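You operate a simulated robot arm through the tools that you are given. There is no shell and no other tool.

You are at the controls of a simulated robot arm. One attempt, no reset.

Task
Shut the sash with the steel handle and latch it against the rain.
Fine: lift the steel window latch to free the sash; then stand the purple bottle on the sill. Set down upright: purple bottle. Where these are worked on the way, their far stop is far enough and under half their travel is too little: steel window latch.
Where things are to end (x, y in the base frame): purple bottle within 0.06 m of [0.55, -0.27].

It is judged by the outcome, as a careful person would: the job done as asked, and still so three seconds after it is handed in. It fails if anything else is knocked over, pushed out of place, dropped, spilled or broken.

Robot
A 7-joint arm with a two-finger gripper, fixed in place. Base frame: the origin is at the foot of the arm, x ahead of it, y to its left, z up. Readings come in m, degrees, newtons and seconds.
With the tool pointing down near the work surface it reaches from about 0.34 to 0.72 m from the base axis. Its first joint turns from -66.0 to 66.0 degrees. Payload 2.45 kg.
The TCP is the grasp point between the finger pads, 0.026 m short of the fingertips. In the tool frame z runs along the fingers and y along their closing line. Largest opening 0.096 m; the body of the gripper starts 0.069 m behind the TCP.
Orientation is that of the tool frame in the base frame, as a unit quaternion [w, x, y, z]. With the fingers straight down and closing along the base's y, the tool's x points along the base's -x, its y along +y and its z along -z.

Tools
- The arm moves only by the tool send_rows. Its argument "targets" is a list of rows, each a list of 3 entries, a list of its own where there are three numbers: the shift along the tool's x, y, z in units of 150 mm (1.0 is 150 mm), then the turn, a rotation vector about the tool's x, y, z in units of 180 degrees (1.0 is 180 degrees), then the gripper command, from -1 (shut) to 1 (fully open), values between in proportion. In form: [[[x, y, z], [rx, ry, rz], grip], ...]. A call has 1 to 20 rows; each row is the pose to reach, as a shift and turn from the pose commanded when the call began, along the tool's axes at that moment. A call with a number of a shift or a turn outside -1 to 1 is refused whole. Rows are played at 5 a second. More than 0.05 m and 8.6 degrees between two rows, or a gripper value outside its range, and nothing of the call is played. Where a pose cannot be reached the arm comes as near as it can. A force on the tool above 50 N (or 10 N above the force at the start of the call, whichever is more), or a blocked arm, ends the call early, and 0.2 s more pass. The fingers move at their own pace and stop on an object; they squeeze with about 44 N. The grip force told is the motor's: it shows also when the fingers shut on nothing. Time passes only in rows, and 0.2 s behind the last, so rows that repeat a pose let the fingers close. The reply holds the time, the measured pose of the TCP, the force on the tool along the base axes, the opening and the grip force, in the units named above and with some noise, with the torque about the TCP (base axes, N m) and any sound that the robot's microphone picked up.
- Cameras (640 x 400 px; columns grow to the right, rows downward): "scene" is fixed at [0.1767, -0.4031, 1.4218]; the picture's right is [0.66, -0.75, 0.00], its down [-0.45, -0.39, -0.80] and it looks along [0.60, 0.53, -0.60] (base axes); focal length 214 px, centre (320, 200). "wrist" rides on the gripper at [0.082, 0.003, -0.098] in the tool frame; the picture's right is [-0.04, 1.00, 0.00], its down [-0.73, -0.03, -0.68] and it looks along [-0.68, -0.03, 0.73] (tool axes); focal length 256 px, centre (320, 200). There is no depth. A picture from a camera that has moved, and an enlarged one, comes with that camera's place and axes in the base frame and with its lens.
- snapshot(camera): a new picture of that camera. The clock stands still meanwhile.
- close_up(camera, box): a new picture of the part [left, top, right, bottom] of that camera's present view, enlarged. The clock stands still meanwhile.
- finish_job(): hands the job in; it is judged then, once.

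Places have to be worked out from the pictures, the camera data and where the tool is seen. Open the gripper and draw the arm clear of the work before you hand the job in, unless the task says otherwise.

The tools are called as a command line: name --argument value ..., lists and objects as JSON in quotes. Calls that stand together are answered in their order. send_rows: Moves the arm, as the interface text tells. Its arguments: {"type":"object","properties":{"targets":{"type":"array"}},"required":["targets"]} The other tools are called the same way: snapshot (camera) takes a picture; close_up (camera, box) takes an enlarged picture of a part of a camera's view; finish_job () hands the job in.

At the start:

```text
time_s: 0.0
tool_pos: [0.37, -0.2315, 1.3301]
tcp_rot: [0.001, 0.0, 1.0, 0.001]
wrist_force: [1.1, -0.2, 0.1]
ft_torque: [0.01, -0.02, 0.0]
gripper_width: 0.0961
finger_force: 0.1
```

scene: 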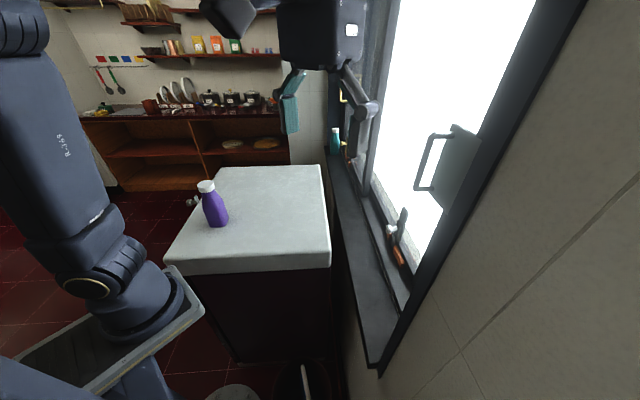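
wrist: 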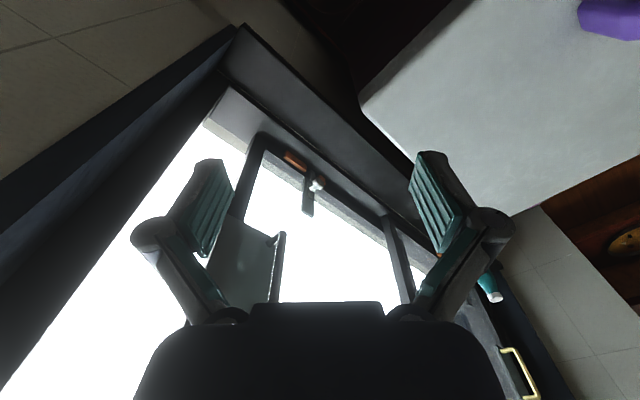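

I'll begin by looking more closely at the window, latch and bottle before moving anything.

snapshot --camera "scene"

close_up --camera "scene" --box '[320, 100, 500, 300]'

close_up --camera "wrist" --box '[200, 100, 440, 310]'

close_up --camera "scene" --box '[160, 150, 360, 290]'

```text
taken
```

scene: 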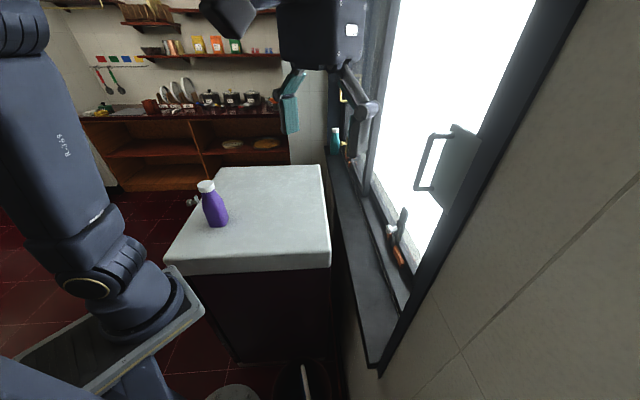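

```text
2.00 times, centred on (410, 200) of scene
camera zoom: at [0.1767, -0.4031, 1.4218], right [0.66, -0.75, 0.0], down [-0.45, -0.39, -0.8], along [0.6, 0.53, -0.6], focal length 429 px, centre (140, 200)
```

zoom: 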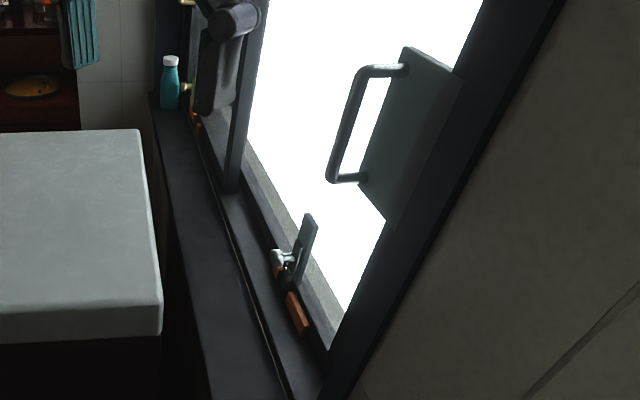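

```text
1.90 times, centred on (320, 205) of wrist
camera zoom: at [0.2884, -0.2281, 1.4289], right [0.04, 1.0, 0.0], down [0.73, -0.03, 0.68], along [0.68, -0.03, -0.73], focal length 488 px, centre (320, 190)
```

zoom: 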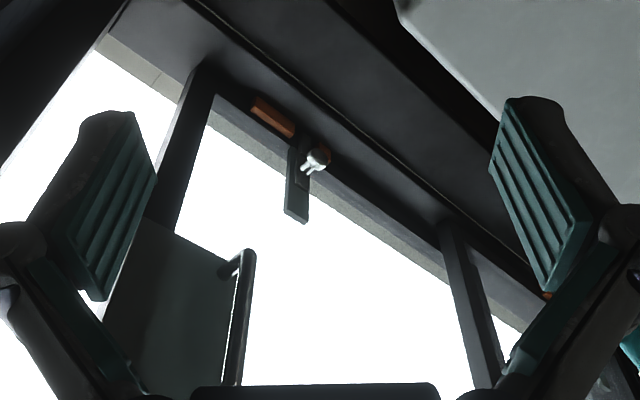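

```text
2.86 times, centred on (260, 220) of scene
camera zoom: at [0.1767, -0.4031, 1.4218], right [0.66, -0.75, 0.0], down [-0.45, -0.39, -0.8], along [0.6, 0.53, -0.6], focal length 613 px, centre (491, 143)
```

zoom: 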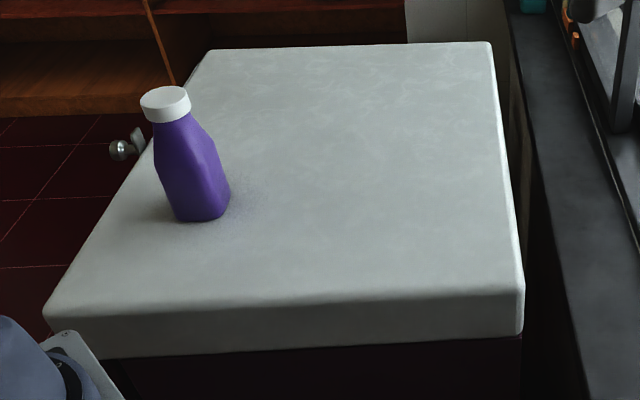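

The latch region is small in view, so I enlarge it more from both cameras to tell lever, pivot and keepers apart.

close_up --camera "scene" --box '[375, 190, 435, 280]'

close_up --camera "scene" --box '[320, 60, 400, 190]'

close_up --camera "wrist" --box '[260, 130, 360, 230]'

close_up --camera "scene" --box '[390, 100, 500, 220]'

```text
4.44 times, centred on (405, 235) of scene
camera zoom: at [0.1767, -0.4031, 1.4218], right [0.66, -0.75, 0.0], down [-0.45, -0.39, -0.8], along [0.6, 0.53, -0.6], focal length 953 px, centre (-58, 44)
```

zoom: 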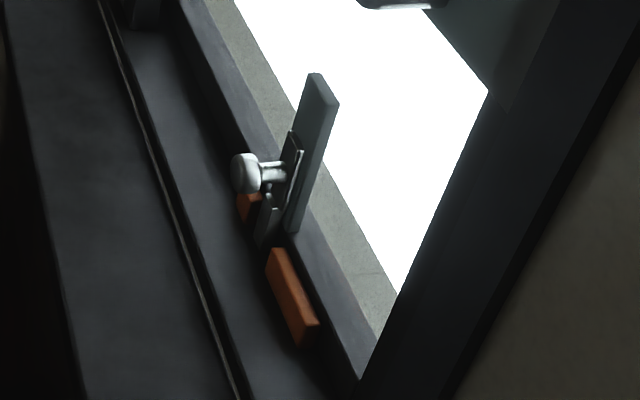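

```text
3.08 times, centred on (360, 125) of scene
camera zoom: at [0.1767, -0.4031, 1.4218], right [0.66, -0.75, 0.0], down [-0.45, -0.39, -0.8], along [0.6, 0.53, -0.6], focal length 660 px, centre (197, 431)
```

zoom: 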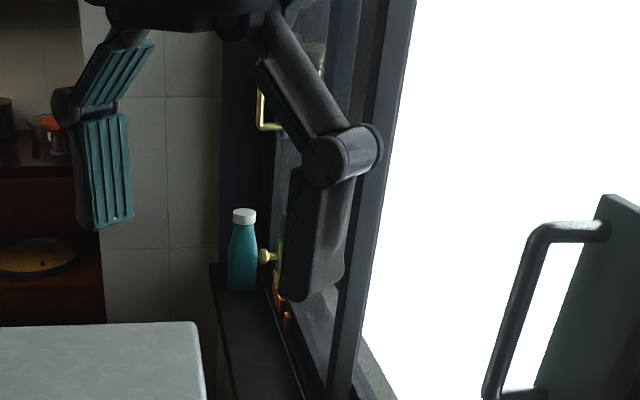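

```text
4.00 times, centred on (310, 180) of wrist
camera zoom: at [0.2884, -0.2281, 1.4289], right [0.04, 1.0, 0.0], down [0.73, -0.03, 0.68], along [0.68, -0.03, -0.73], focal length 1024 px, centre (360, 280)
```

zoom: 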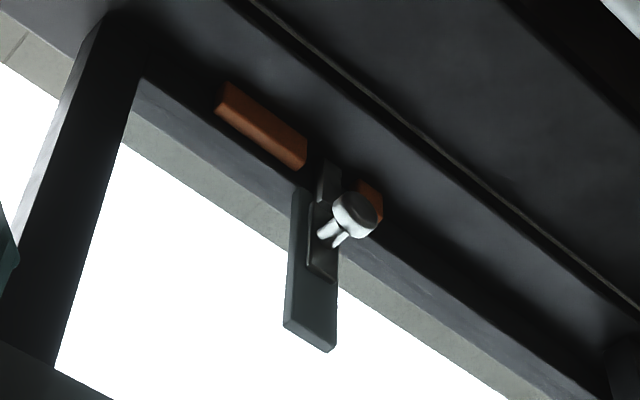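

```text
3.33 times, centred on (445, 160) of scene
camera zoom: at [0.1767, -0.4031, 1.4218], right [0.66, -0.75, 0.0], down [-0.45, -0.39, -0.8], along [0.6, 0.53, -0.6], focal length 715 px, centre (-97, 333)
```

zoom: 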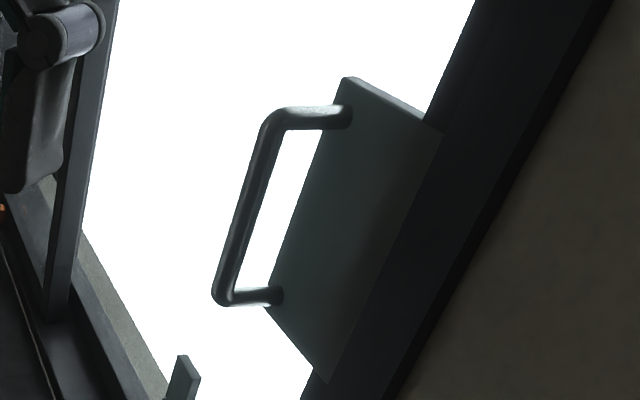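

The handle bar triangulates to about [0.613, -0.30], z 1.16 to 1.28, and the window wall runs diagonally, along roughly (0.7, 0.7). I turn the tool 45° in place so that the wrist camera faces the window squarely.

send_rows --targets '[[[0, 0, 0], [0, 0, 0.042], 1], [[0, 0, 0], [0, 0, 0.084], 1], [[0, 0, 0], [0, 0, 0.126], 1], [[0, 0, 0], [0, 0, 0.168], 1], [[0, 0, 0], [0, 0, 0.21], 1], [[0, 0, 0], [0, 0, 0.25], 1], [[0, 0, 0], [0, 0, 0.25], 1]]'

snapshot --camera "wrist"

snapshot --camera "scene"

```text
time_s: 1.6
tool_pos: [0.3707, -0.2323, 1.3287]
tcp_rot: [0.0, 0.384, 0.923, 0.0]
wrist_force: [0.1, -0.8, -1.2]
ft_torque: [-0.01, 0.0, 0.02]
gripper_width: 0.0961
finger_force: 0.0
```

```text
taken
camera wrist: at [0.3146, -0.1713, 1.4287], right [0.74, 0.68, 0.0], down [0.5, -0.54, 0.68], along [0.46, -0.5, -0.73], focal length 256 px, centre (320, 200)
```

wrist: 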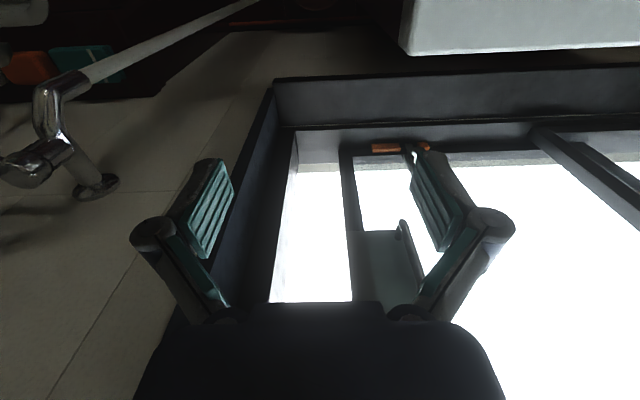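

```text
taken
```

scene: 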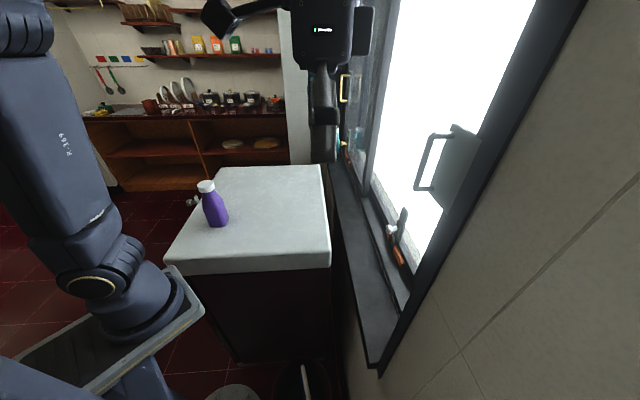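

Square-on, I see a left jamb, a bright gap, then a sash stile carrying the handle plate, and a steel knob latch at about [0.67, -0.25, 0.96] between two orange blocks. I bring the wrist camera closer to the latch, staying well clear of the window and counter.

send_rows --targets '[[[-0.04, 0.2, 0.16], [0, 0, 0], 1], [[-0.08, 0.4, 0.32], [0, 0, 0], 1], [[-0.12, 0.6, 0.48], [0, 0, 0], 1], [[-0.16, 0.8, 0.64], [0, 0, 0], 1], [[-0.2, 1.0, 0.8], [0, 0, 0], 1], [[-0.2, 1.0, 0.8], [0, 0, 0], 1]]'

snapshot --camera "wrist"

snapshot --camera "scene"

```text
time_s: 3.0
tool_pos: [0.4967, -0.1464, 1.2095]
tcp_rot: [0.0, 0.383, 0.924, 0.0]
wrist_force: [0.3, -0.1, -0.3]
ft_torque: [0.02, -0.01, 0.03]
gripper_width: 0.096
finger_force: 0.1
```

```text
taken
camera wrist: at [0.4406, -0.0855, 1.309], right [0.73, 0.68, 0.0], down [0.5, -0.54, 0.68], along [0.46, -0.5, -0.73], focal length 256 px, centre (320, 200)
```

wrist: 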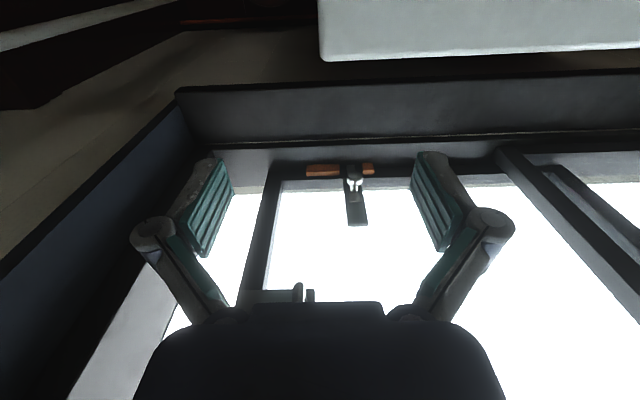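

```text
taken
```

scene: 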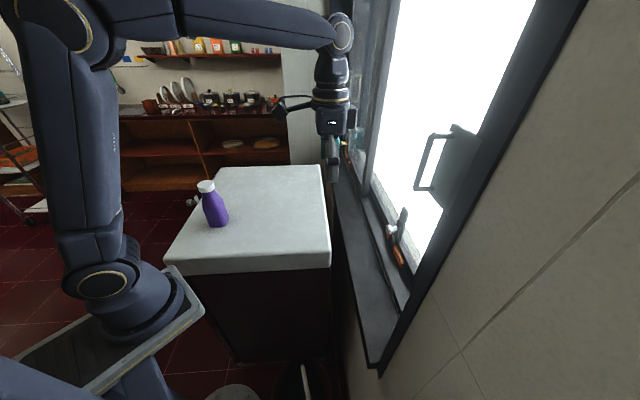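

close_up --camera "wrist" --box '[230, 130, 450, 270]'

close_up --camera "wrist" --box '[295, 145, 395, 235]'

close_up --camera "scene" --box '[300, 80, 420, 200]'

```text
2.86 times, centred on (340, 200) of wrist
camera zoom: at [0.4406, -0.0855, 1.309], right [0.73, 0.68, 0.0], down [0.5, -0.54, 0.68], along [0.46, -0.5, -0.73], focal length 731 px, centre (263, 200)
```

zoom: 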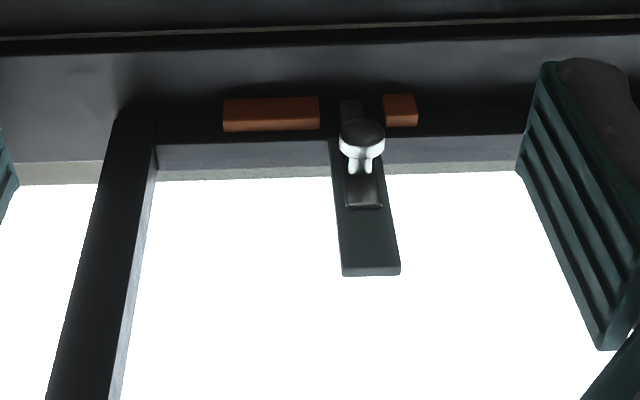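

```text
4.44 times, centred on (345, 190) of wrist
camera zoom: at [0.4406, -0.0855, 1.309], right [0.73, 0.68, 0.0], down [0.5, -0.54, 0.68], along [0.46, -0.5, -0.73], focal length 1138 px, centre (209, 244)
```

zoom: 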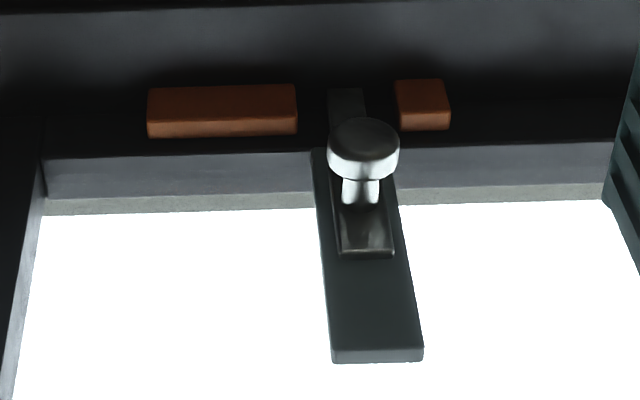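

```text
3.33 times, centred on (360, 140) of scene
camera zoom: at [0.1768, -0.4031, 1.4218], right [0.66, -0.75, 0.0], down [-0.45, -0.39, -0.8], along [0.6, 0.53, -0.6], focal length 715 px, centre (187, 400)
```

zoom: 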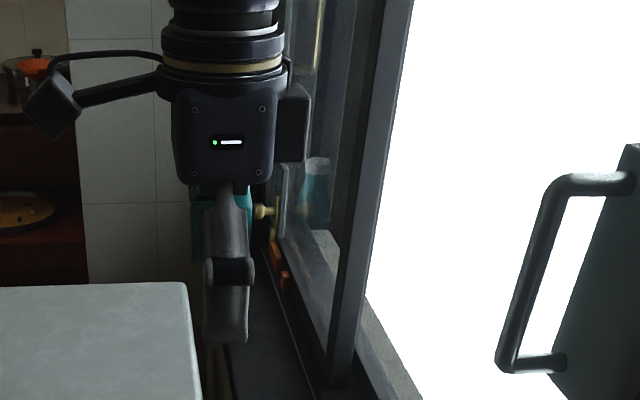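

The latch is a sliding bolt on the sash's bottom rail. Its tip sits in the gap between the two orange blocks, and the sash slides left (-u) by about 0.1 m to meet the jamb. I place the knob at u≈0.300, n≈0.65, z≈0.958 (about [0.672, -0.247]), so I move to a pre-grasp tilted 30° toward the window with the fingers partly closed.

send_rows --targets '[[[-0.154, 0.058, 0.163], [0, -0.0278, 0], 0.3], [[-0.307, 0.116, 0.327], [0, -0.0556, 0], 0.3], [[-0.461, 0.175, 0.49], [0, -0.0833, 0], 0.3], [[-0.615, 0.233, 0.653], [0, -0.1111, 0], 0.3], [[-0.768, 0.291, 0.817], [0, -0.1389, 0], 0.3], [[-0.922, 0.349, 0.98], [0, -0.1667, 0], 0.3], [[-0.922, 0.349, 0.98], [0, -0.1667, 0], 0.3]]'

snapshot --camera "wrist"

snapshot --camera "scene"

```text
time_s: 4.6
tool_pos: [0.6318, -0.2076, 1.0636]
tcp_rot: [0.24, 0.37, 0.892, -0.1]
wrist_force: [-0.4, -0.6, 0.8]
ft_torque: [0.01, 0.0, 0.0]
gripper_width: 0.0623
finger_force: 0.1
```

```text
taken
camera wrist: at [0.5501, -0.1198, 1.1082], right [0.73, 0.68, 0.02], down [0.19, -0.23, 0.96], along [0.66, -0.69, -0.3], focal length 256 px, centre (320, 200)
```

wrist: 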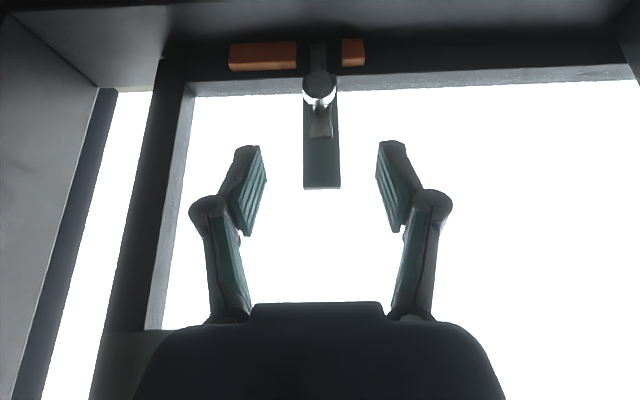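

```text
taken
```

scene: 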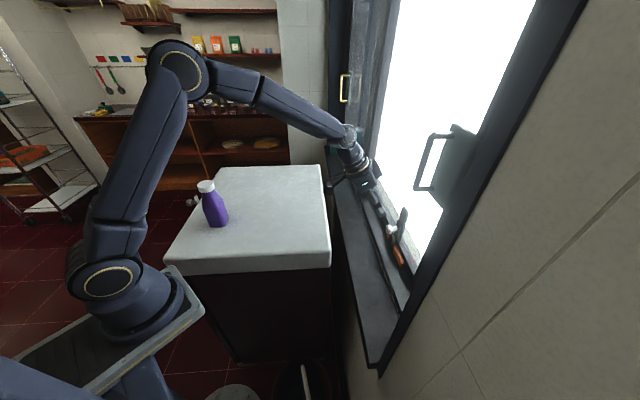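

The closer view confirms the knob at u≈0.301, n≈0.646, z≈0.957. I advance along the tool axis to just short of it, then check the alignment again.

send_rows --targets '[[[0.01, 0.004, 0.17], [0, 0, 0], 0.3], [[0.02, 0.006, 0.33], [0, 0, 0], 0.3], [[0.03, 0.007, 0.5], [0, 0, 0], 0.3], [[0.035, 0.007, 0.6], [0, 0, 0], 0.3], [[0.035, 0.007, 0.6], [0, 0, 0], 0.3]]'

snapshot --camera "wrist"

close_up --camera "scene" --box '[350, 170, 450, 280]'

```text
time_s: 5.8
tool_pos: [0.662, -0.2367, 0.9828]
tcp_rot: [0.24, 0.369, 0.892, -0.099]
wrist_force: [0.0, -0.2, 0.2]
ft_torque: [0.05, 0.04, -0.04]
gripper_width: 0.0623
finger_force: 0.0
```

```text
taken
camera wrist: at [0.579, -0.1482, 1.0269], right [0.73, 0.68, 0.02], down [0.19, -0.23, 0.95], along [0.66, -0.69, -0.3], focal length 256 px, centre (320, 200)
```

wrist: 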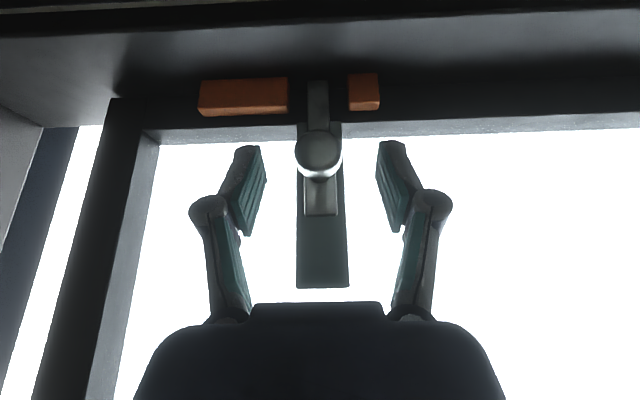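

```text
3.64 times, centred on (400, 225) of scene
camera zoom: at [0.1767, -0.4031, 1.4218], right [0.66, -0.75, 0.0], down [-0.45, -0.39, -0.8], along [0.6, 0.53, -0.6], focal length 780 px, centre (29, 109)
```

zoom: 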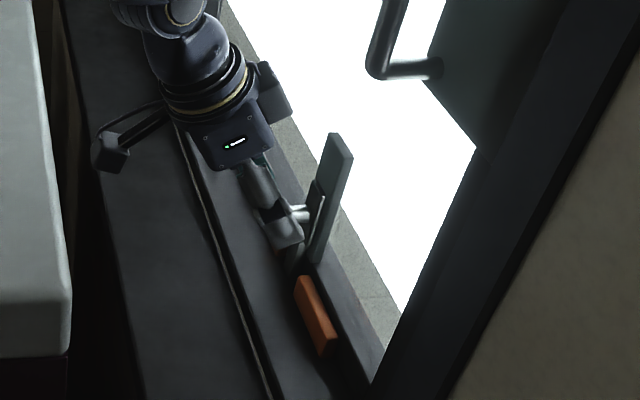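

The knob is centred between the fingers and about 2 cm ahead of the TCP. I go in the last 18 mm and close on the knob head.

send_rows --targets '[[[0, 0, 0.06], [0, 0, 0], 0.3], [[0, 0, 0.12], [0, 0, 0], 0.3], [[0, 0, 0.12], [0, 0, 0], -0.3], [[0, 0, 0.12], [0, 0, 0], -0.8], [[0, 0, 0.12], [0, 0, 0], -1], [[0, 0, 0.12], [0, 0, 0], -1], [[0, 0, 0.12], [0, 0, 0], -1]]'

snapshot --camera "wrist"

close_up --camera "scene" --box '[350, 170, 450, 280]'

```text
time_s: 7.4
tool_pos: [0.6681, -0.2421, 0.9656]
tcp_rot: [0.239, 0.37, 0.892, -0.1]
wrist_force: [-3.8, -4.2, -0.2]
ft_torque: [0.1, 0.34, -0.1]
gripper_width: 0.0261
finger_force: 44.6
```

```text
taken
camera wrist: at [0.5849, -0.1549, 1.0115], right [0.73, 0.68, 0.02], down [0.19, -0.23, 0.95], along [0.66, -0.69, -0.3], focal length 256 px, centre (320, 200)
```

wrist: 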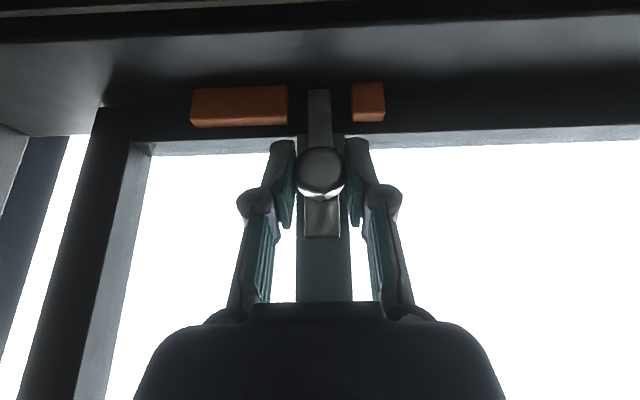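

```text
3.64 times, centred on (400, 225) of scene
camera zoom: at [0.1767, -0.4033, 1.4218], right [0.66, -0.75, 0.0], down [-0.45, -0.39, -0.8], along [0.6, 0.53, -0.6], focal length 780 px, centre (29, 109)
```

zoom: 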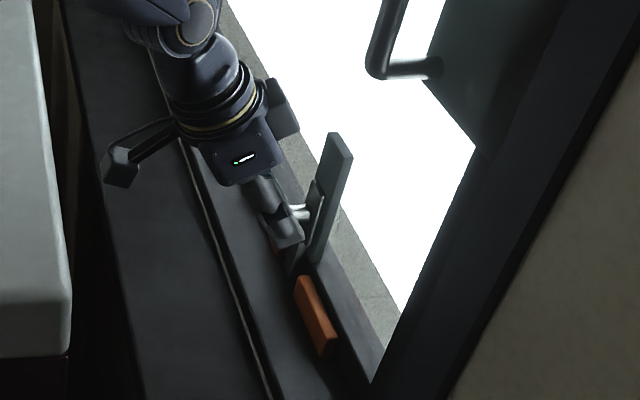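

The fingers hold the knob (26 mm opening, 44.6 N). I lift straight up 25 mm in small steps and watch the force.

send_rows --targets '[[[-0.0167, 0, -0.0289], [0, 0, 0], -1], [[-0.0333, 0, -0.0577], [0, 0, 0], -1], [[-0.05, 0, -0.0866], [0, 0, 0], -1], [[-0.0667, 0, -0.1155], [0, 0, 0], -1], [[-0.0833, 0, -0.1443], [0, 0, 0], -1], [[-0.0833, 0, -0.1443], [0, 0, 0], -1]]'

snapshot --camera "wrist"

close_up --camera "scene" --box '[350, 170, 450, 280]'

```text
time_s: 8.8
tool_pos: [0.6702, -0.2414, 0.9925]
tcp_rot: [0.24, 0.369, 0.893, -0.098]
wrist_force: [-4.2, -2.6, -1.2]
ft_torque: [0.09, 0.11, -0.04]
gripper_width: 0.0262
finger_force: 44.9
```

```text
taken
camera wrist: at [0.5856, -0.1542, 1.0371], right [0.73, 0.68, 0.02], down [0.19, -0.23, 0.95], along [0.66, -0.69, -0.3], focal length 256 px, centre (320, 200)
```

wrist: 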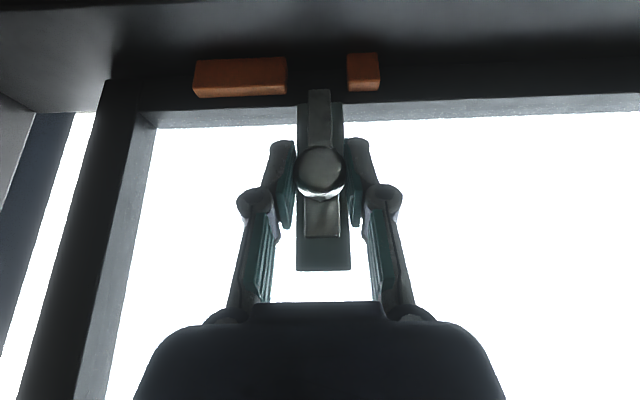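

```text
3.64 times, centred on (400, 225) of scene
camera zoom: at [0.1766, -0.4032, 1.4218], right [0.66, -0.75, 0.0], down [-0.45, -0.39, -0.8], along [0.6, 0.53, -0.6], focal length 780 px, centre (29, 109)
```

zoom: 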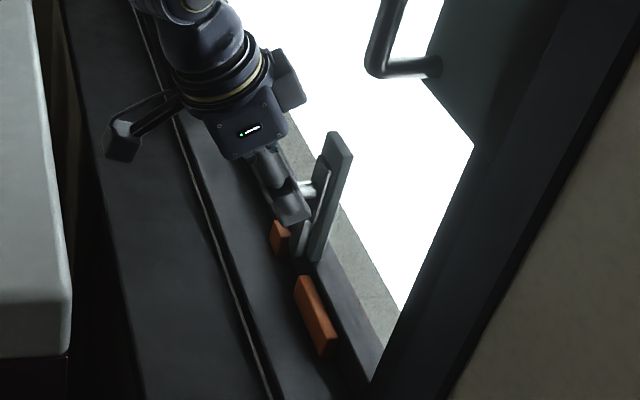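

The bolt rose freely by about 26 mm with almost no force. I continue upward in fine steps to find its far stop.

send_rows --targets '[[[-0.01, 0, -0.0173], [0, 0, 0], -1], [[-0.02, 0, -0.0346], [0, 0, 0], -1], [[-0.02, 0, -0.0346], [0, 0, 0], -1]]'

close_up --camera "wrist" --box '[180, 40, 400, 280]'

```text
time_s: 9.6
tool_pos: [0.6688, -0.2422, 0.9981]
tcp_rot: [0.239, 0.369, 0.893, -0.099]
wrist_force: [-2.0, 0.4, 1.7]
ft_torque: [0.35, 0.45, 0.01]
gripper_width: 0.0263
finger_force: 45.1
```

```text
1.67 times, centred on (290, 160) of wrist
camera zoom: at [0.5856, -0.1542, 1.043], right [0.73, 0.68, 0.02], down [0.19, -0.23, 0.95], along [0.66, -0.69, -0.3], focal length 427 px, centre (370, 267)
```

zoom: 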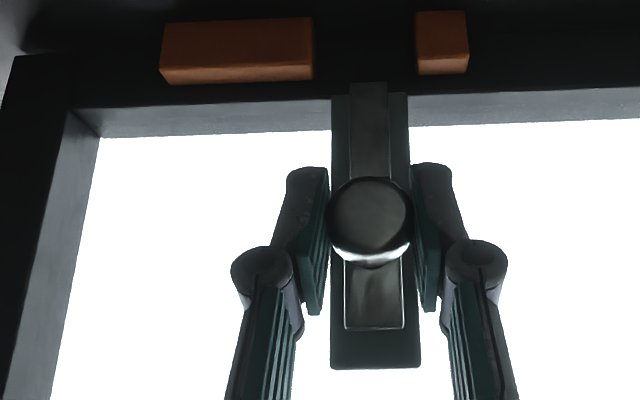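

Still no clear stop. I continue another 9 mm in 3 mm steps.

send_rows --targets '[[[-0.01, 0, -0.0173], [0, 0, 0], -1], [[-0.02, 0, -0.0346], [0, 0, 0], -1], [[-0.03, 0, -0.052], [0, 0, 0], -1], [[-0.03, 0, -0.052], [0, 0, 0], -1]]'

close_up --camera "wrist" --box '[180, 40, 400, 280]'

```text
time_s: 10.6
tool_pos: [0.6681, -0.2425, 1.0033]
tcp_rot: [0.235, 0.37, 0.893, -0.1]
wrist_force: [7.9, -3.2, -30.7]
ft_torque: [0.24, 0.24, 0.02]
gripper_width: 0.0263
finger_force: 44.8
```

```text
1.67 times, centred on (290, 160) of wrist
camera zoom: at [0.5851, -0.1539, 1.0493], right [0.73, 0.68, 0.02], down [0.2, -0.23, 0.95], along [0.65, -0.69, -0.3], focal length 427 px, centre (370, 267)
```

zoom: 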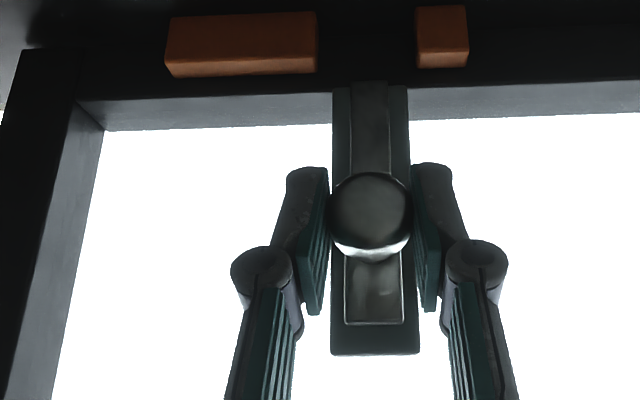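

The latch hit its upper stop: -31 N at about 37 mm of lift. I ease down 3 mm to relax the force, then slide the sash left with the bolt held up, first by 30 mm.

send_rows --targets '[[[0.01, 0, 0.0173], [0, 0, 0], -1], [[0.0117, 0, 0.0202], [0, 0, 0], -1], [[0.0117, -0.05, 0.0202], [0, 0, 0], -1], [[0.0117, -0.1, 0.0202], [0, 0, 0], -1], [[0.0117, -0.15, 0.0202], [0, 0, 0], -1], [[0.0117, -0.2, 0.0202], [0, 0, 0], -1], [[0.0117, -0.2, 0.0202], [0, 0, 0], -1]]'

snapshot --camera "wrist"

snapshot --camera "scene"

```text
time_s: 12.2
tool_pos: [0.6471, -0.2633, 1.0034]
tcp_rot: [0.238, 0.369, 0.893, -0.1]
wrist_force: [-14.2, 16.5, -2.9]
ft_torque: [0.12, 0.05, -0.02]
gripper_width: 0.0265
finger_force: 44.6
```

```text
taken
camera wrist: at [0.5632, -0.1759, 1.0483], right [0.73, 0.68, 0.02], down [0.19, -0.23, 0.95], along [0.65, -0.69, -0.3], focal length 256 px, centre (320, 200)
```

wrist: 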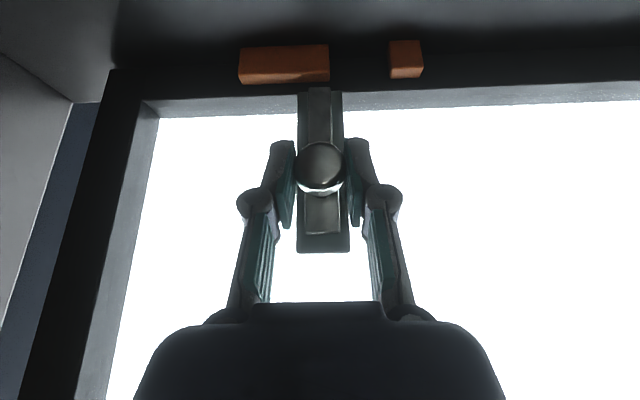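

```text
taken
```

scene: 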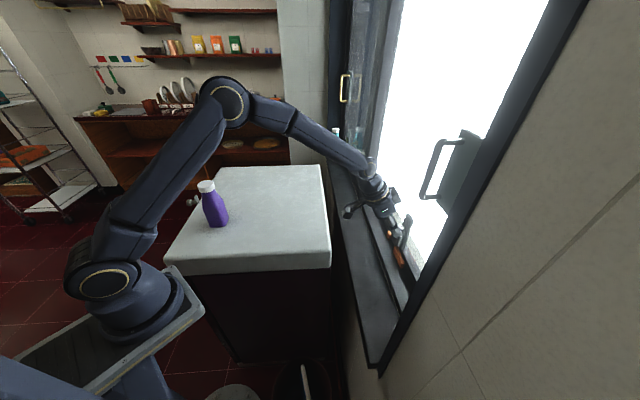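

The sash slides with the knob: the gap at the left narrowed and the bolt is riding over the left block. About 22 N has built up toward the room, so I ease the tool back 1.5 mm from the window and check the force before going on.

send_rows --targets '[[[0.0087, 0, -0.005], [0, 0, 0], -1], [[0.0087, 0, -0.005], [0, 0, 0], -1]]'

```text
time_s: 12.8
tool_pos: [0.6462, -0.2632, 1.0028]
tcp_rot: [0.24, 0.369, 0.892, -0.1]
wrist_force: [-2.7, 1.7, -6.8]
ft_torque: [0.48, 0.52, -0.03]
gripper_width: 0.026
finger_force: 45.2
```

The easing dropped it to about 3 N, so the track is skewed slightly toward the room as it goes left. I slide another 40 mm with a proportional retreat of about 1.9 mm.

send_rows --targets '[[[0.0027, -0.0667, -0.0016], [0, 0, 0], -1], [[0.0055, -0.1333, -0.0032], [0, 0, 0], -1], [[0.0082, -0.2, -0.0048], [0, 0, 0], -1], [[0.011, -0.2667, -0.0064], [0, 0, 0], -1], [[0.011, -0.2667, -0.0064], [0, 0, 0], -1]]'

snapshot --camera "wrist"

```text
time_s: 14.0
tool_pos: [0.6158, -0.2921, 1.0043]
tcp_rot: [0.24, 0.371, 0.892, -0.1]
wrist_force: [17.0, -20.0, -15.3]
ft_torque: [-0.24, -0.2, 0.02]
gripper_width: 0.0264
finger_force: 45.4
```

```text
taken
camera wrist: at [0.5334, -0.2039, 1.0489], right [0.73, 0.68, 0.02], down [0.19, -0.23, 0.96], along [0.65, -0.7, -0.29], focal length 256 px, centre (320, 200)
```

wrist: 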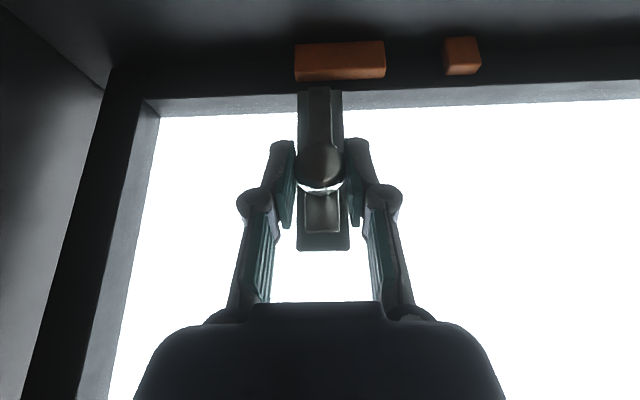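

Now the force reversed (+26 N toward the window), so the track is really parallel to my slide and I over-retreated. I restore 2 mm toward the window and drop 1 mm to relax, then read again.

send_rows --targets '[[[-0.004, 0, 0.006], [0, 0, 0], -1], [[-0.008, 0, 0.0125], [0, 0, 0], -1], [[-0.008, 0, 0.0125], [0, 0, 0], -1]]'

close_up --camera "wrist" --box '[0, 0, 400, 250]'

```text
time_s: 14.8
tool_pos: [0.6169, -0.29, 1.0034]
tcp_rot: [0.239, 0.37, 0.892, -0.1]
wrist_force: [-1.7, -5.3, 3.5]
ft_torque: [-0.49, -0.47, -0.1]
gripper_width: 0.0266
finger_force: 44.7
```

```text
1.60 times, centred on (200, 125) of wrist
camera zoom: at [0.5346, -0.2028, 1.048], right [0.73, 0.68, 0.02], down [0.19, -0.23, 0.95], along [0.66, -0.69, -0.3], focal length 410 px, centre (512, 320)
```

zoom: 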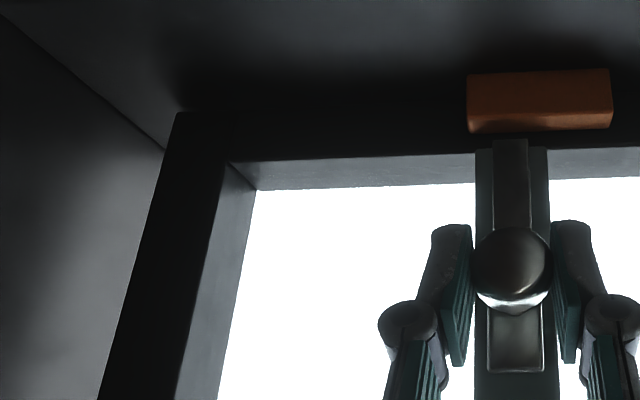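

Forces are relaxed and the bolt is still over the left block's near end. I slide another 27 mm left in small steps.

send_rows --targets '[[[0, -0.04, 0], [0, 0, 0], -1], [[0, -0.08, 0], [0, 0, 0], -1], [[0, -0.12, 0], [0, 0, 0], -1], [[0, -0.15, 0], [0, 0, 0], -1], [[0, -0.18, 0], [0, 0, 0], -1], [[0, -0.18, 0], [0, 0, 0], -1]]'

close_up --camera "wrist" --box '[0, 0, 400, 250]'

snapshot --camera "scene"

```text
time_s: 16.2
tool_pos: [0.5982, -0.3094, 1.0026]
tcp_rot: [0.239, 0.37, 0.892, -0.099]
wrist_force: [1.7, 2.4, 1.8]
ft_torque: [0.02, -0.04, 0.01]
gripper_width: 0.0262
finger_force: 45.1
```

```text
1.60 times, centred on (200, 125) of wrist
camera zoom: at [0.5154, -0.222, 1.047], right [0.73, 0.68, 0.02], down [0.19, -0.23, 0.95], along [0.66, -0.69, -0.3], focal length 410 px, centre (512, 320)
```

zoom: 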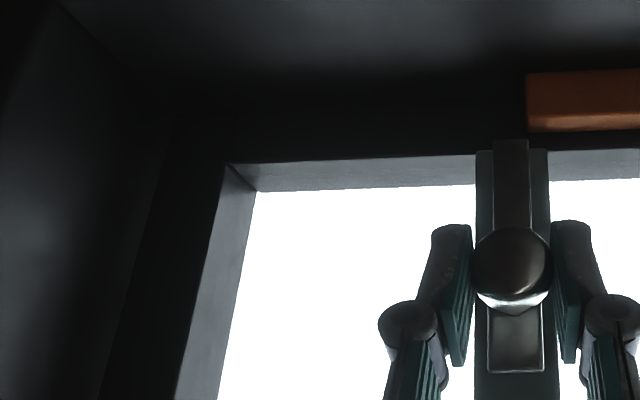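

```text
taken
```

scene: 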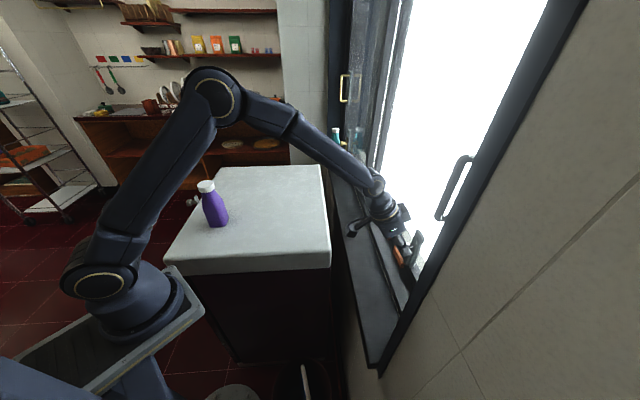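

The bolt's right edge is now about level with the block's left end and there is still no jamb contact (3 N). I keep sliding in 3 mm steps until the stop is felt.

send_rows --targets '[[[0, -0.02, 0], [0, 0, 0], -1], [[0, -0.04, 0], [0, 0, 0], -1], [[0, -0.06, 0], [0, 0, 0], -1], [[0, -0.06, 0], [0, 0, 0], -1]]'

close_up --camera "wrist" --box '[0, 0, 400, 250]'

```text
time_s: 17.2
tool_pos: [0.5945, -0.3123, 1.0023]
tcp_rot: [0.241, 0.368, 0.893, -0.098]
wrist_force: [21.6, 13.9, 1.2]
ft_torque: [0.44, -0.03, 0.23]
gripper_width: 0.0265
finger_force: 44.6
```

```text
1.60 times, centred on (200, 125) of wrist
camera zoom: at [0.5117, -0.2254, 1.0475], right [0.73, 0.69, 0.02], down [0.19, -0.23, 0.96], along [0.66, -0.69, -0.29], focal length 410 px, centre (512, 320)
```

zoom: 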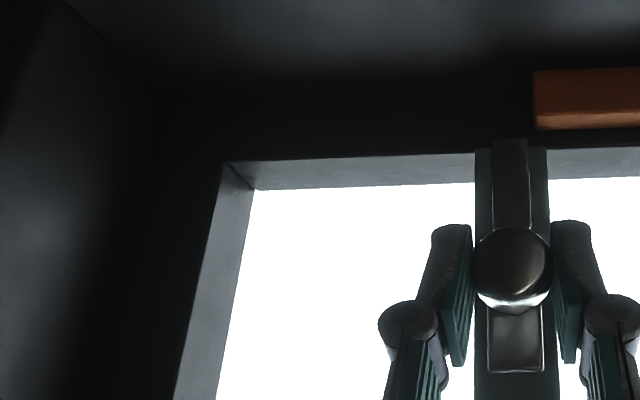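

Contact: about 25 N along the slide, with u stopped at ≈0.199 after 0.102 m of travel, so the sash is against the jamb. The bolt is clear of the block's left end, so I keep a light closing push and lower it.

send_rows --targets '[[[0.0167, 0.004, 0.0289], [0, 0, 0], -1], [[0.0333, 0.004, 0.0577], [0, 0, 0], -1], [[0.05, 0.004, 0.0866], [0, 0, 0], -1], [[0.0667, 0.004, 0.1155], [0, 0, 0], -1], [[0.0833, 0.004, 0.1443], [0, 0, 0], -1], [[0.0833, 0.004, 0.1443], [0, 0, 0], -1]]'

close_up --camera "wrist" --box '[0, 0, 400, 250]'

close_up --camera "scene" --box '[350, 190, 450, 300]'

```text
time_s: 18.6
tool_pos: [0.5954, -0.3109, 0.9764]
tcp_rot: [0.24, 0.368, 0.893, -0.098]
wrist_force: [26.8, 10.7, -0.3]
ft_torque: [-0.05, -0.54, 0.29]
gripper_width: 0.0264
finger_force: 45.2
```

```text
1.60 times, centred on (200, 125) of wrist
camera zoom: at [0.5119, -0.2253, 1.0218], right [0.73, 0.69, 0.02], down [0.19, -0.23, 0.95], along [0.66, -0.69, -0.3], focal length 410 px, centre (512, 320)
```

zoom: 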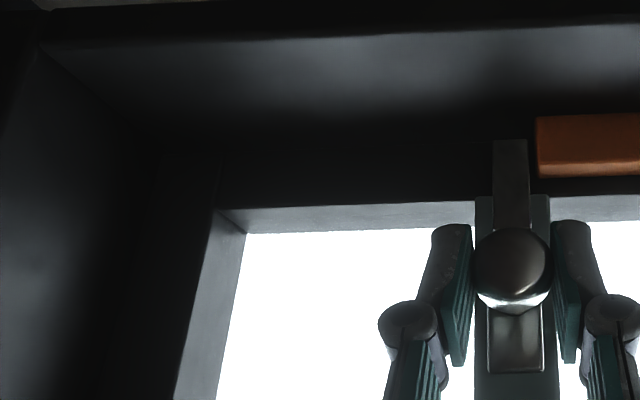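

```text
3.64 times, centred on (400, 245) of scene
camera zoom: at [0.1775, -0.4028, 1.4218], right [0.66, -0.75, 0.0], down [-0.45, -0.39, -0.8], along [0.6, 0.53, -0.6], focal length 780 px, centre (29, 36)
```

zoom: 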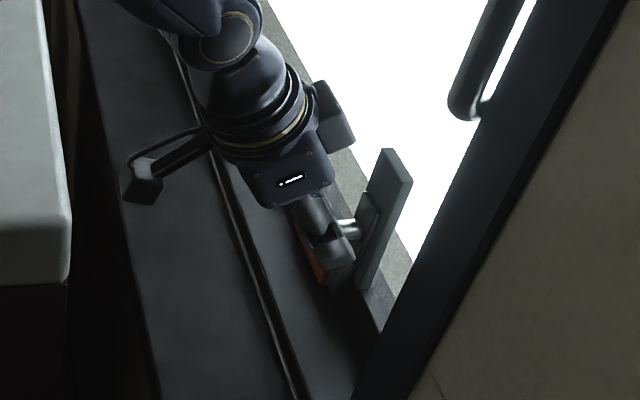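

The bolt is dropping beside the block's left end with no vertical resistance. I lower the remaining ~12 mm in 3 mm steps until it bottoms.

send_rows --targets '[[[0.01, 0, 0.0173], [0, 0, 0], -1], [[0.02, 0, 0.0346], [0, 0, 0], -1], [[0.03, 0, 0.052], [0, 0, 0], -1], [[0.038, 0, 0.0658], [0, 0, 0], -1], [[0.038, 0, 0.0658], [0, 0, 0], -1]]'

close_up --camera "wrist" --box '[0, 0, 400, 250]'

```text
time_s: 19.8
tool_pos: [0.5963, -0.313, 0.9689]
tcp_rot: [0.243, 0.366, 0.893, -0.097]
wrist_force: [11.7, 22.3, 25.2]
ft_torque: [0.09, -0.48, 0.3]
gripper_width: 0.0263
finger_force: 45.6
```

```text
1.60 times, centred on (200, 125) of wrist
camera zoom: at [0.5119, -0.2256, 1.0122], right [0.73, 0.69, 0.02], down [0.18, -0.23, 0.96], along [0.66, -0.69, -0.29], focal length 410 px, centre (512, 320)
```

zoom: 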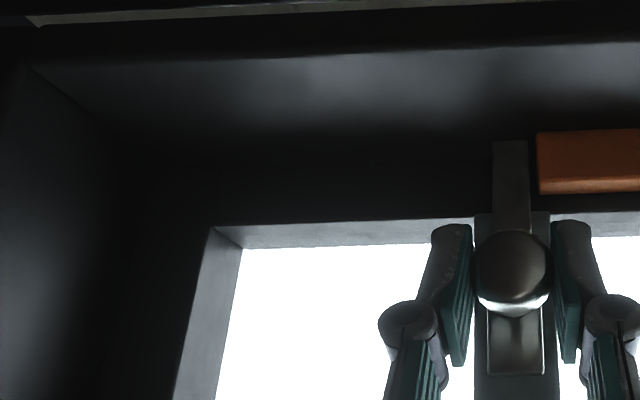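

The bolt bottomed (+25 N) at the same height where it first sat. I unload the push and the downward force, then open the fingers.

send_rows --targets '[[[-0.0027, 0.006, -0.0046], [0, 0, 0], -1], [[-0.0053, 0.012, -0.0092], [0, 0, 0], -1], [[-0.0053, 0.012, -0.0092], [0, 0, 0], -1]]'

```text
time_s: 20.6
tool_pos: [0.5961, -0.3134, 0.9676]
tcp_rot: [0.241, 0.368, 0.892, -0.099]
wrist_force: [16.9, 14.0, 12.7]
ft_torque: [-0.27, -0.64, 0.23]
gripper_width: 0.0261
finger_force: 45.2
```

Still about 22 N along the slide and 13 N upward. I relax a bit more, then open.

send_rows --targets '[[[-0.0015, 0.006, -0.003], [0, 0, 0], -1], [[-0.003, 0.012, -0.006], [0, 0, 0], -1], [[-0.003, 0.012, -0.006], [0, 0, 0], -1]]'

```text
time_s: 21.4
tool_pos: [0.5946, -0.3122, 0.9676]
tcp_rot: [0.238, 0.37, 0.893, -0.099]
wrist_force: [16.9, 8.6, 4.8]
ft_torque: [-0.36, -0.69, 0.2]
gripper_width: 0.0265
finger_force: 45.2
```

send_rows --targets '[[[0, 0.01, 0], [0, 0, 0], -1], [[0, 0.02, 0], [0, 0, 0], -1], [[0, 0.02, 0], [0, 0, 0], -1]]'

```text
time_s: 22.2
tool_pos: [0.5966, -0.312, 0.9697]
tcp_rot: [0.237, 0.371, 0.892, -0.101]
wrist_force: [1.9, -0.7, 4.4]
ft_torque: [-0.23, -0.18, -0.01]
gripper_width: 0.0261
finger_force: 45.2
```

Forces are near zero now. I open the fingers to about 60 mm and look at the latch.

send_rows --targets '[[[0, 0, 0], [0, 0, 0], -0.3], [[0, 0, 0], [0, 0, 0], 0], [[0, 0, 0], [0, 0, 0], 0.2], [[0, 0, 0], [0, 0, 0], 0.2], [[0, 0, 0], [0, 0, 0], 0.2]]'

snapshot --camera "wrist"

close_up --camera "scene" --box '[350, 190, 450, 300]'

```text
time_s: 23.4
tool_pos: [0.598, -0.3123, 0.9691]
tcp_rot: [0.239, 0.37, 0.892, -0.099]
wrist_force: [0.6, -0.1, 0.3]
ft_torque: [0.01, -0.02, 0.01]
gripper_width: 0.0575
finger_force: 0.0
```

```text
taken
camera wrist: at [0.5147, -0.2235, 1.0134], right [0.73, 0.68, 0.02], down [0.19, -0.23, 0.95], along [0.66, -0.69, -0.3], focal length 256 px, centre (320, 200)
```

wrist: 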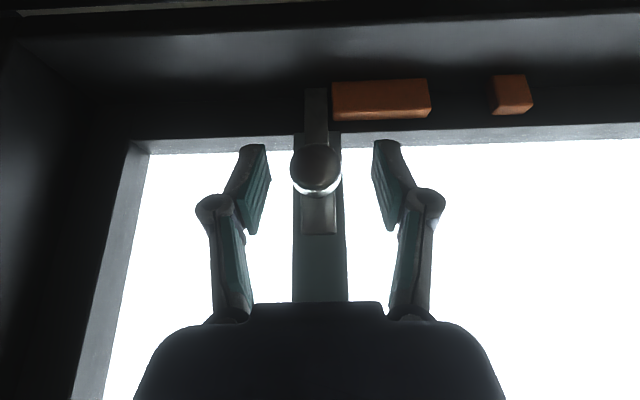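

```text
3.64 times, centred on (400, 245) of scene
camera zoom: at [0.1767, -0.4031, 1.4218], right [0.66, -0.75, 0.0], down [-0.45, -0.39, -0.8], along [0.6, 0.53, -0.6], focal length 780 px, centre (29, 36)
```

zoom: 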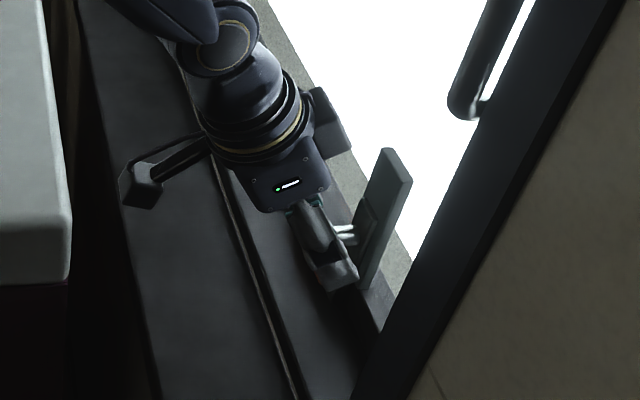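

The bolt now stands down just left of the block. I enlarge the view to check whether it is fully down and the sash fully shut.

close_up --camera "wrist" --box '[260, 60, 380, 240]'

close_up --camera "wrist" --box '[0, 40, 200, 240]'

close_up --camera "scene" --box '[400, 120, 520, 240]'

```text
2.22 times, centred on (320, 150) of wrist
camera zoom: at [0.5147, -0.2235, 1.0134], right [0.73, 0.68, 0.02], down [0.19, -0.23, 0.95], along [0.66, -0.69, -0.3], focal length 569 px, centre (320, 311)
```

zoom: 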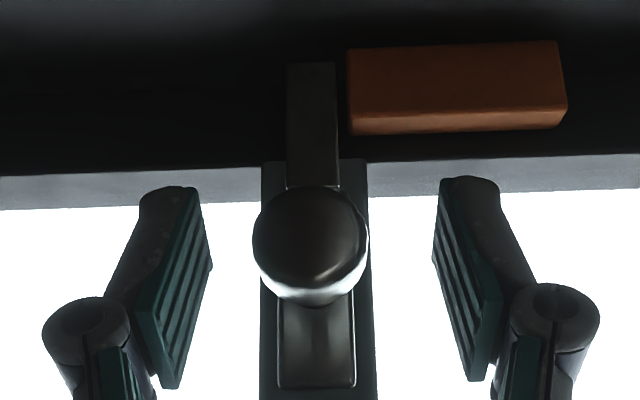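

```text
2.00 times, centred on (100, 140) of wrist
camera zoom: at [0.5147, -0.2235, 1.0134], right [0.73, 0.68, 0.02], down [0.19, -0.23, 0.95], along [0.66, -0.69, -0.3], focal length 512 px, centre (760, 320)
```

zoom: 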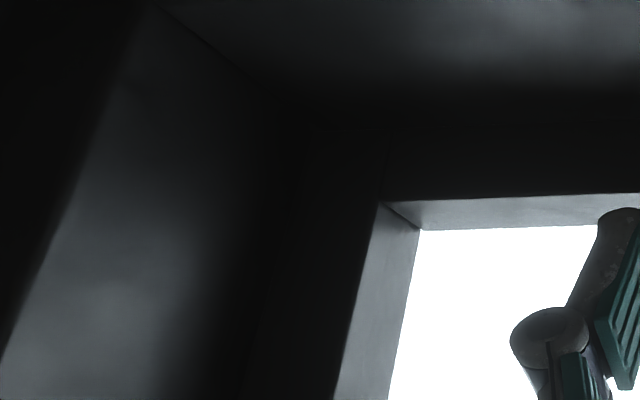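

```text
3.33 times, centred on (460, 180) of scene
camera zoom: at [0.1767, -0.4031, 1.4218], right [0.66, -0.75, 0.0], down [-0.45, -0.39, -0.8], along [0.6, 0.53, -0.6], focal length 715 px, centre (-147, 267)
```

zoom: 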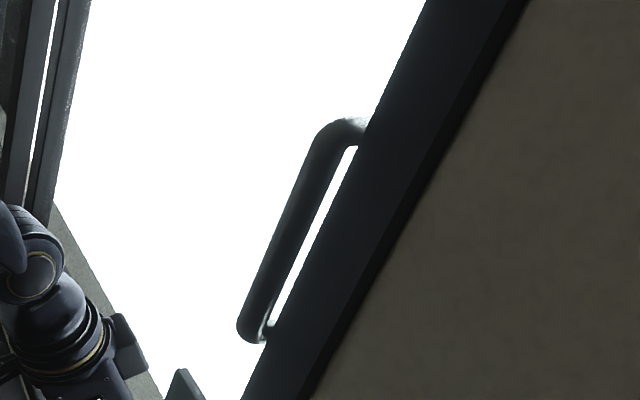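

The bolt sits left of the block with about 3 mm side clearance and may be around 1 mm short of fully down. I recentre 2.5 mm left, re-grip and press down once more to be sure, with a light closing push.

send_rows --targets '[[[0, -0.0167, 0], [0, 0, 0], 0.2], [[0, -0.0167, 0], [0, 0, 0], -0.5], [[0, -0.0167, 0], [0, 0, 0], -1], [[0, -0.0167, 0], [0, 0, 0], -1], [[0, -0.0167, 0], [0, 0, 0], -1], [[0.0067, -0.024, 0.0116], [0, 0, 0], -1], [[0.0133, -0.03, 0.0231], [0, 0, 0], -1], [[0.0133, -0.03, 0.0231], [0, 0, 0], -1]]'

close_up --camera "wrist" --box '[260, 60, 380, 240]'

```text
time_s: 25.2
tool_pos: [0.5963, -0.3129, 0.9663]
tcp_rot: [0.243, 0.368, 0.892, -0.098]
wrist_force: [-0.3, 13.3, 23.8]
ft_torque: [-0.02, -0.21, 0.08]
gripper_width: 0.0265
finger_force: 44.4
```

```text
2.22 times, centred on (320, 150) of wrist
camera zoom: at [0.5129, -0.2257, 1.0109], right [0.73, 0.68, 0.02], down [0.18, -0.23, 0.96], along [0.66, -0.69, -0.29], focal length 569 px, centre (320, 311)
```

zoom: 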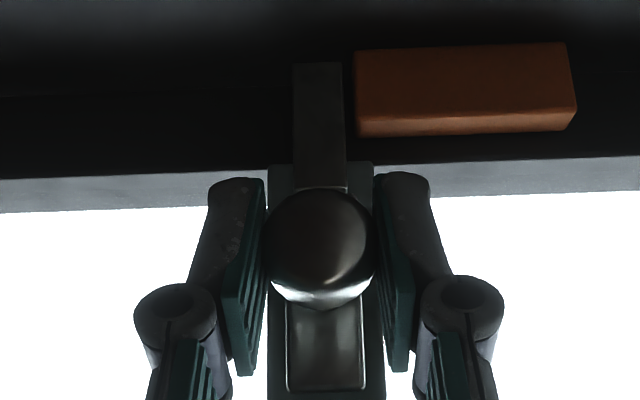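

The bolt is hard against its lower stop (+24 N). I unload slightly and open the fingers wide.

send_rows --targets '[[[-0.0033, 0.006, -0.0058], [0, 0, 0], -1], [[-0.0033, 0.006, -0.0058], [0, 0, 0], -0.6], [[-0.0033, 0.006, -0.0058], [0, 0, 0], -0.2], [[-0.0033, 0.006, -0.0058], [0, 0, 0], 0.2], [[-0.0033, 0.006, -0.0058], [0, 0, 0], 0.2], [[-0.0033, 0.006, -0.0058], [0, 0, 0], 0.2]]'

close_up --camera "wrist" --box '[260, 60, 380, 240]'

```text
time_s: 26.6
tool_pos: [0.5941, -0.3141, 0.9654]
tcp_rot: [0.239, 0.37, 0.892, -0.099]
wrist_force: [-0.2, 0.6, -0.2]
ft_torque: [-0.05, 0.05, 0.04]
gripper_width: 0.0579
finger_force: 0.0
```

```text
2.22 times, centred on (320, 150) of wrist
camera zoom: at [0.5119, -0.2259, 1.0104], right [0.73, 0.68, 0.02], down [0.19, -0.23, 0.95], along [0.66, -0.69, -0.3], focal length 569 px, centre (320, 311)
```

zoom: 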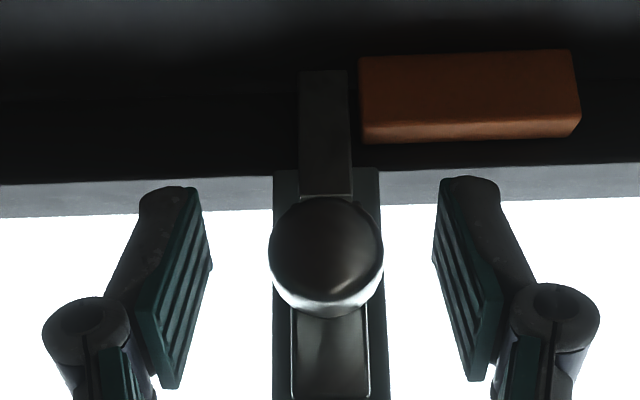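

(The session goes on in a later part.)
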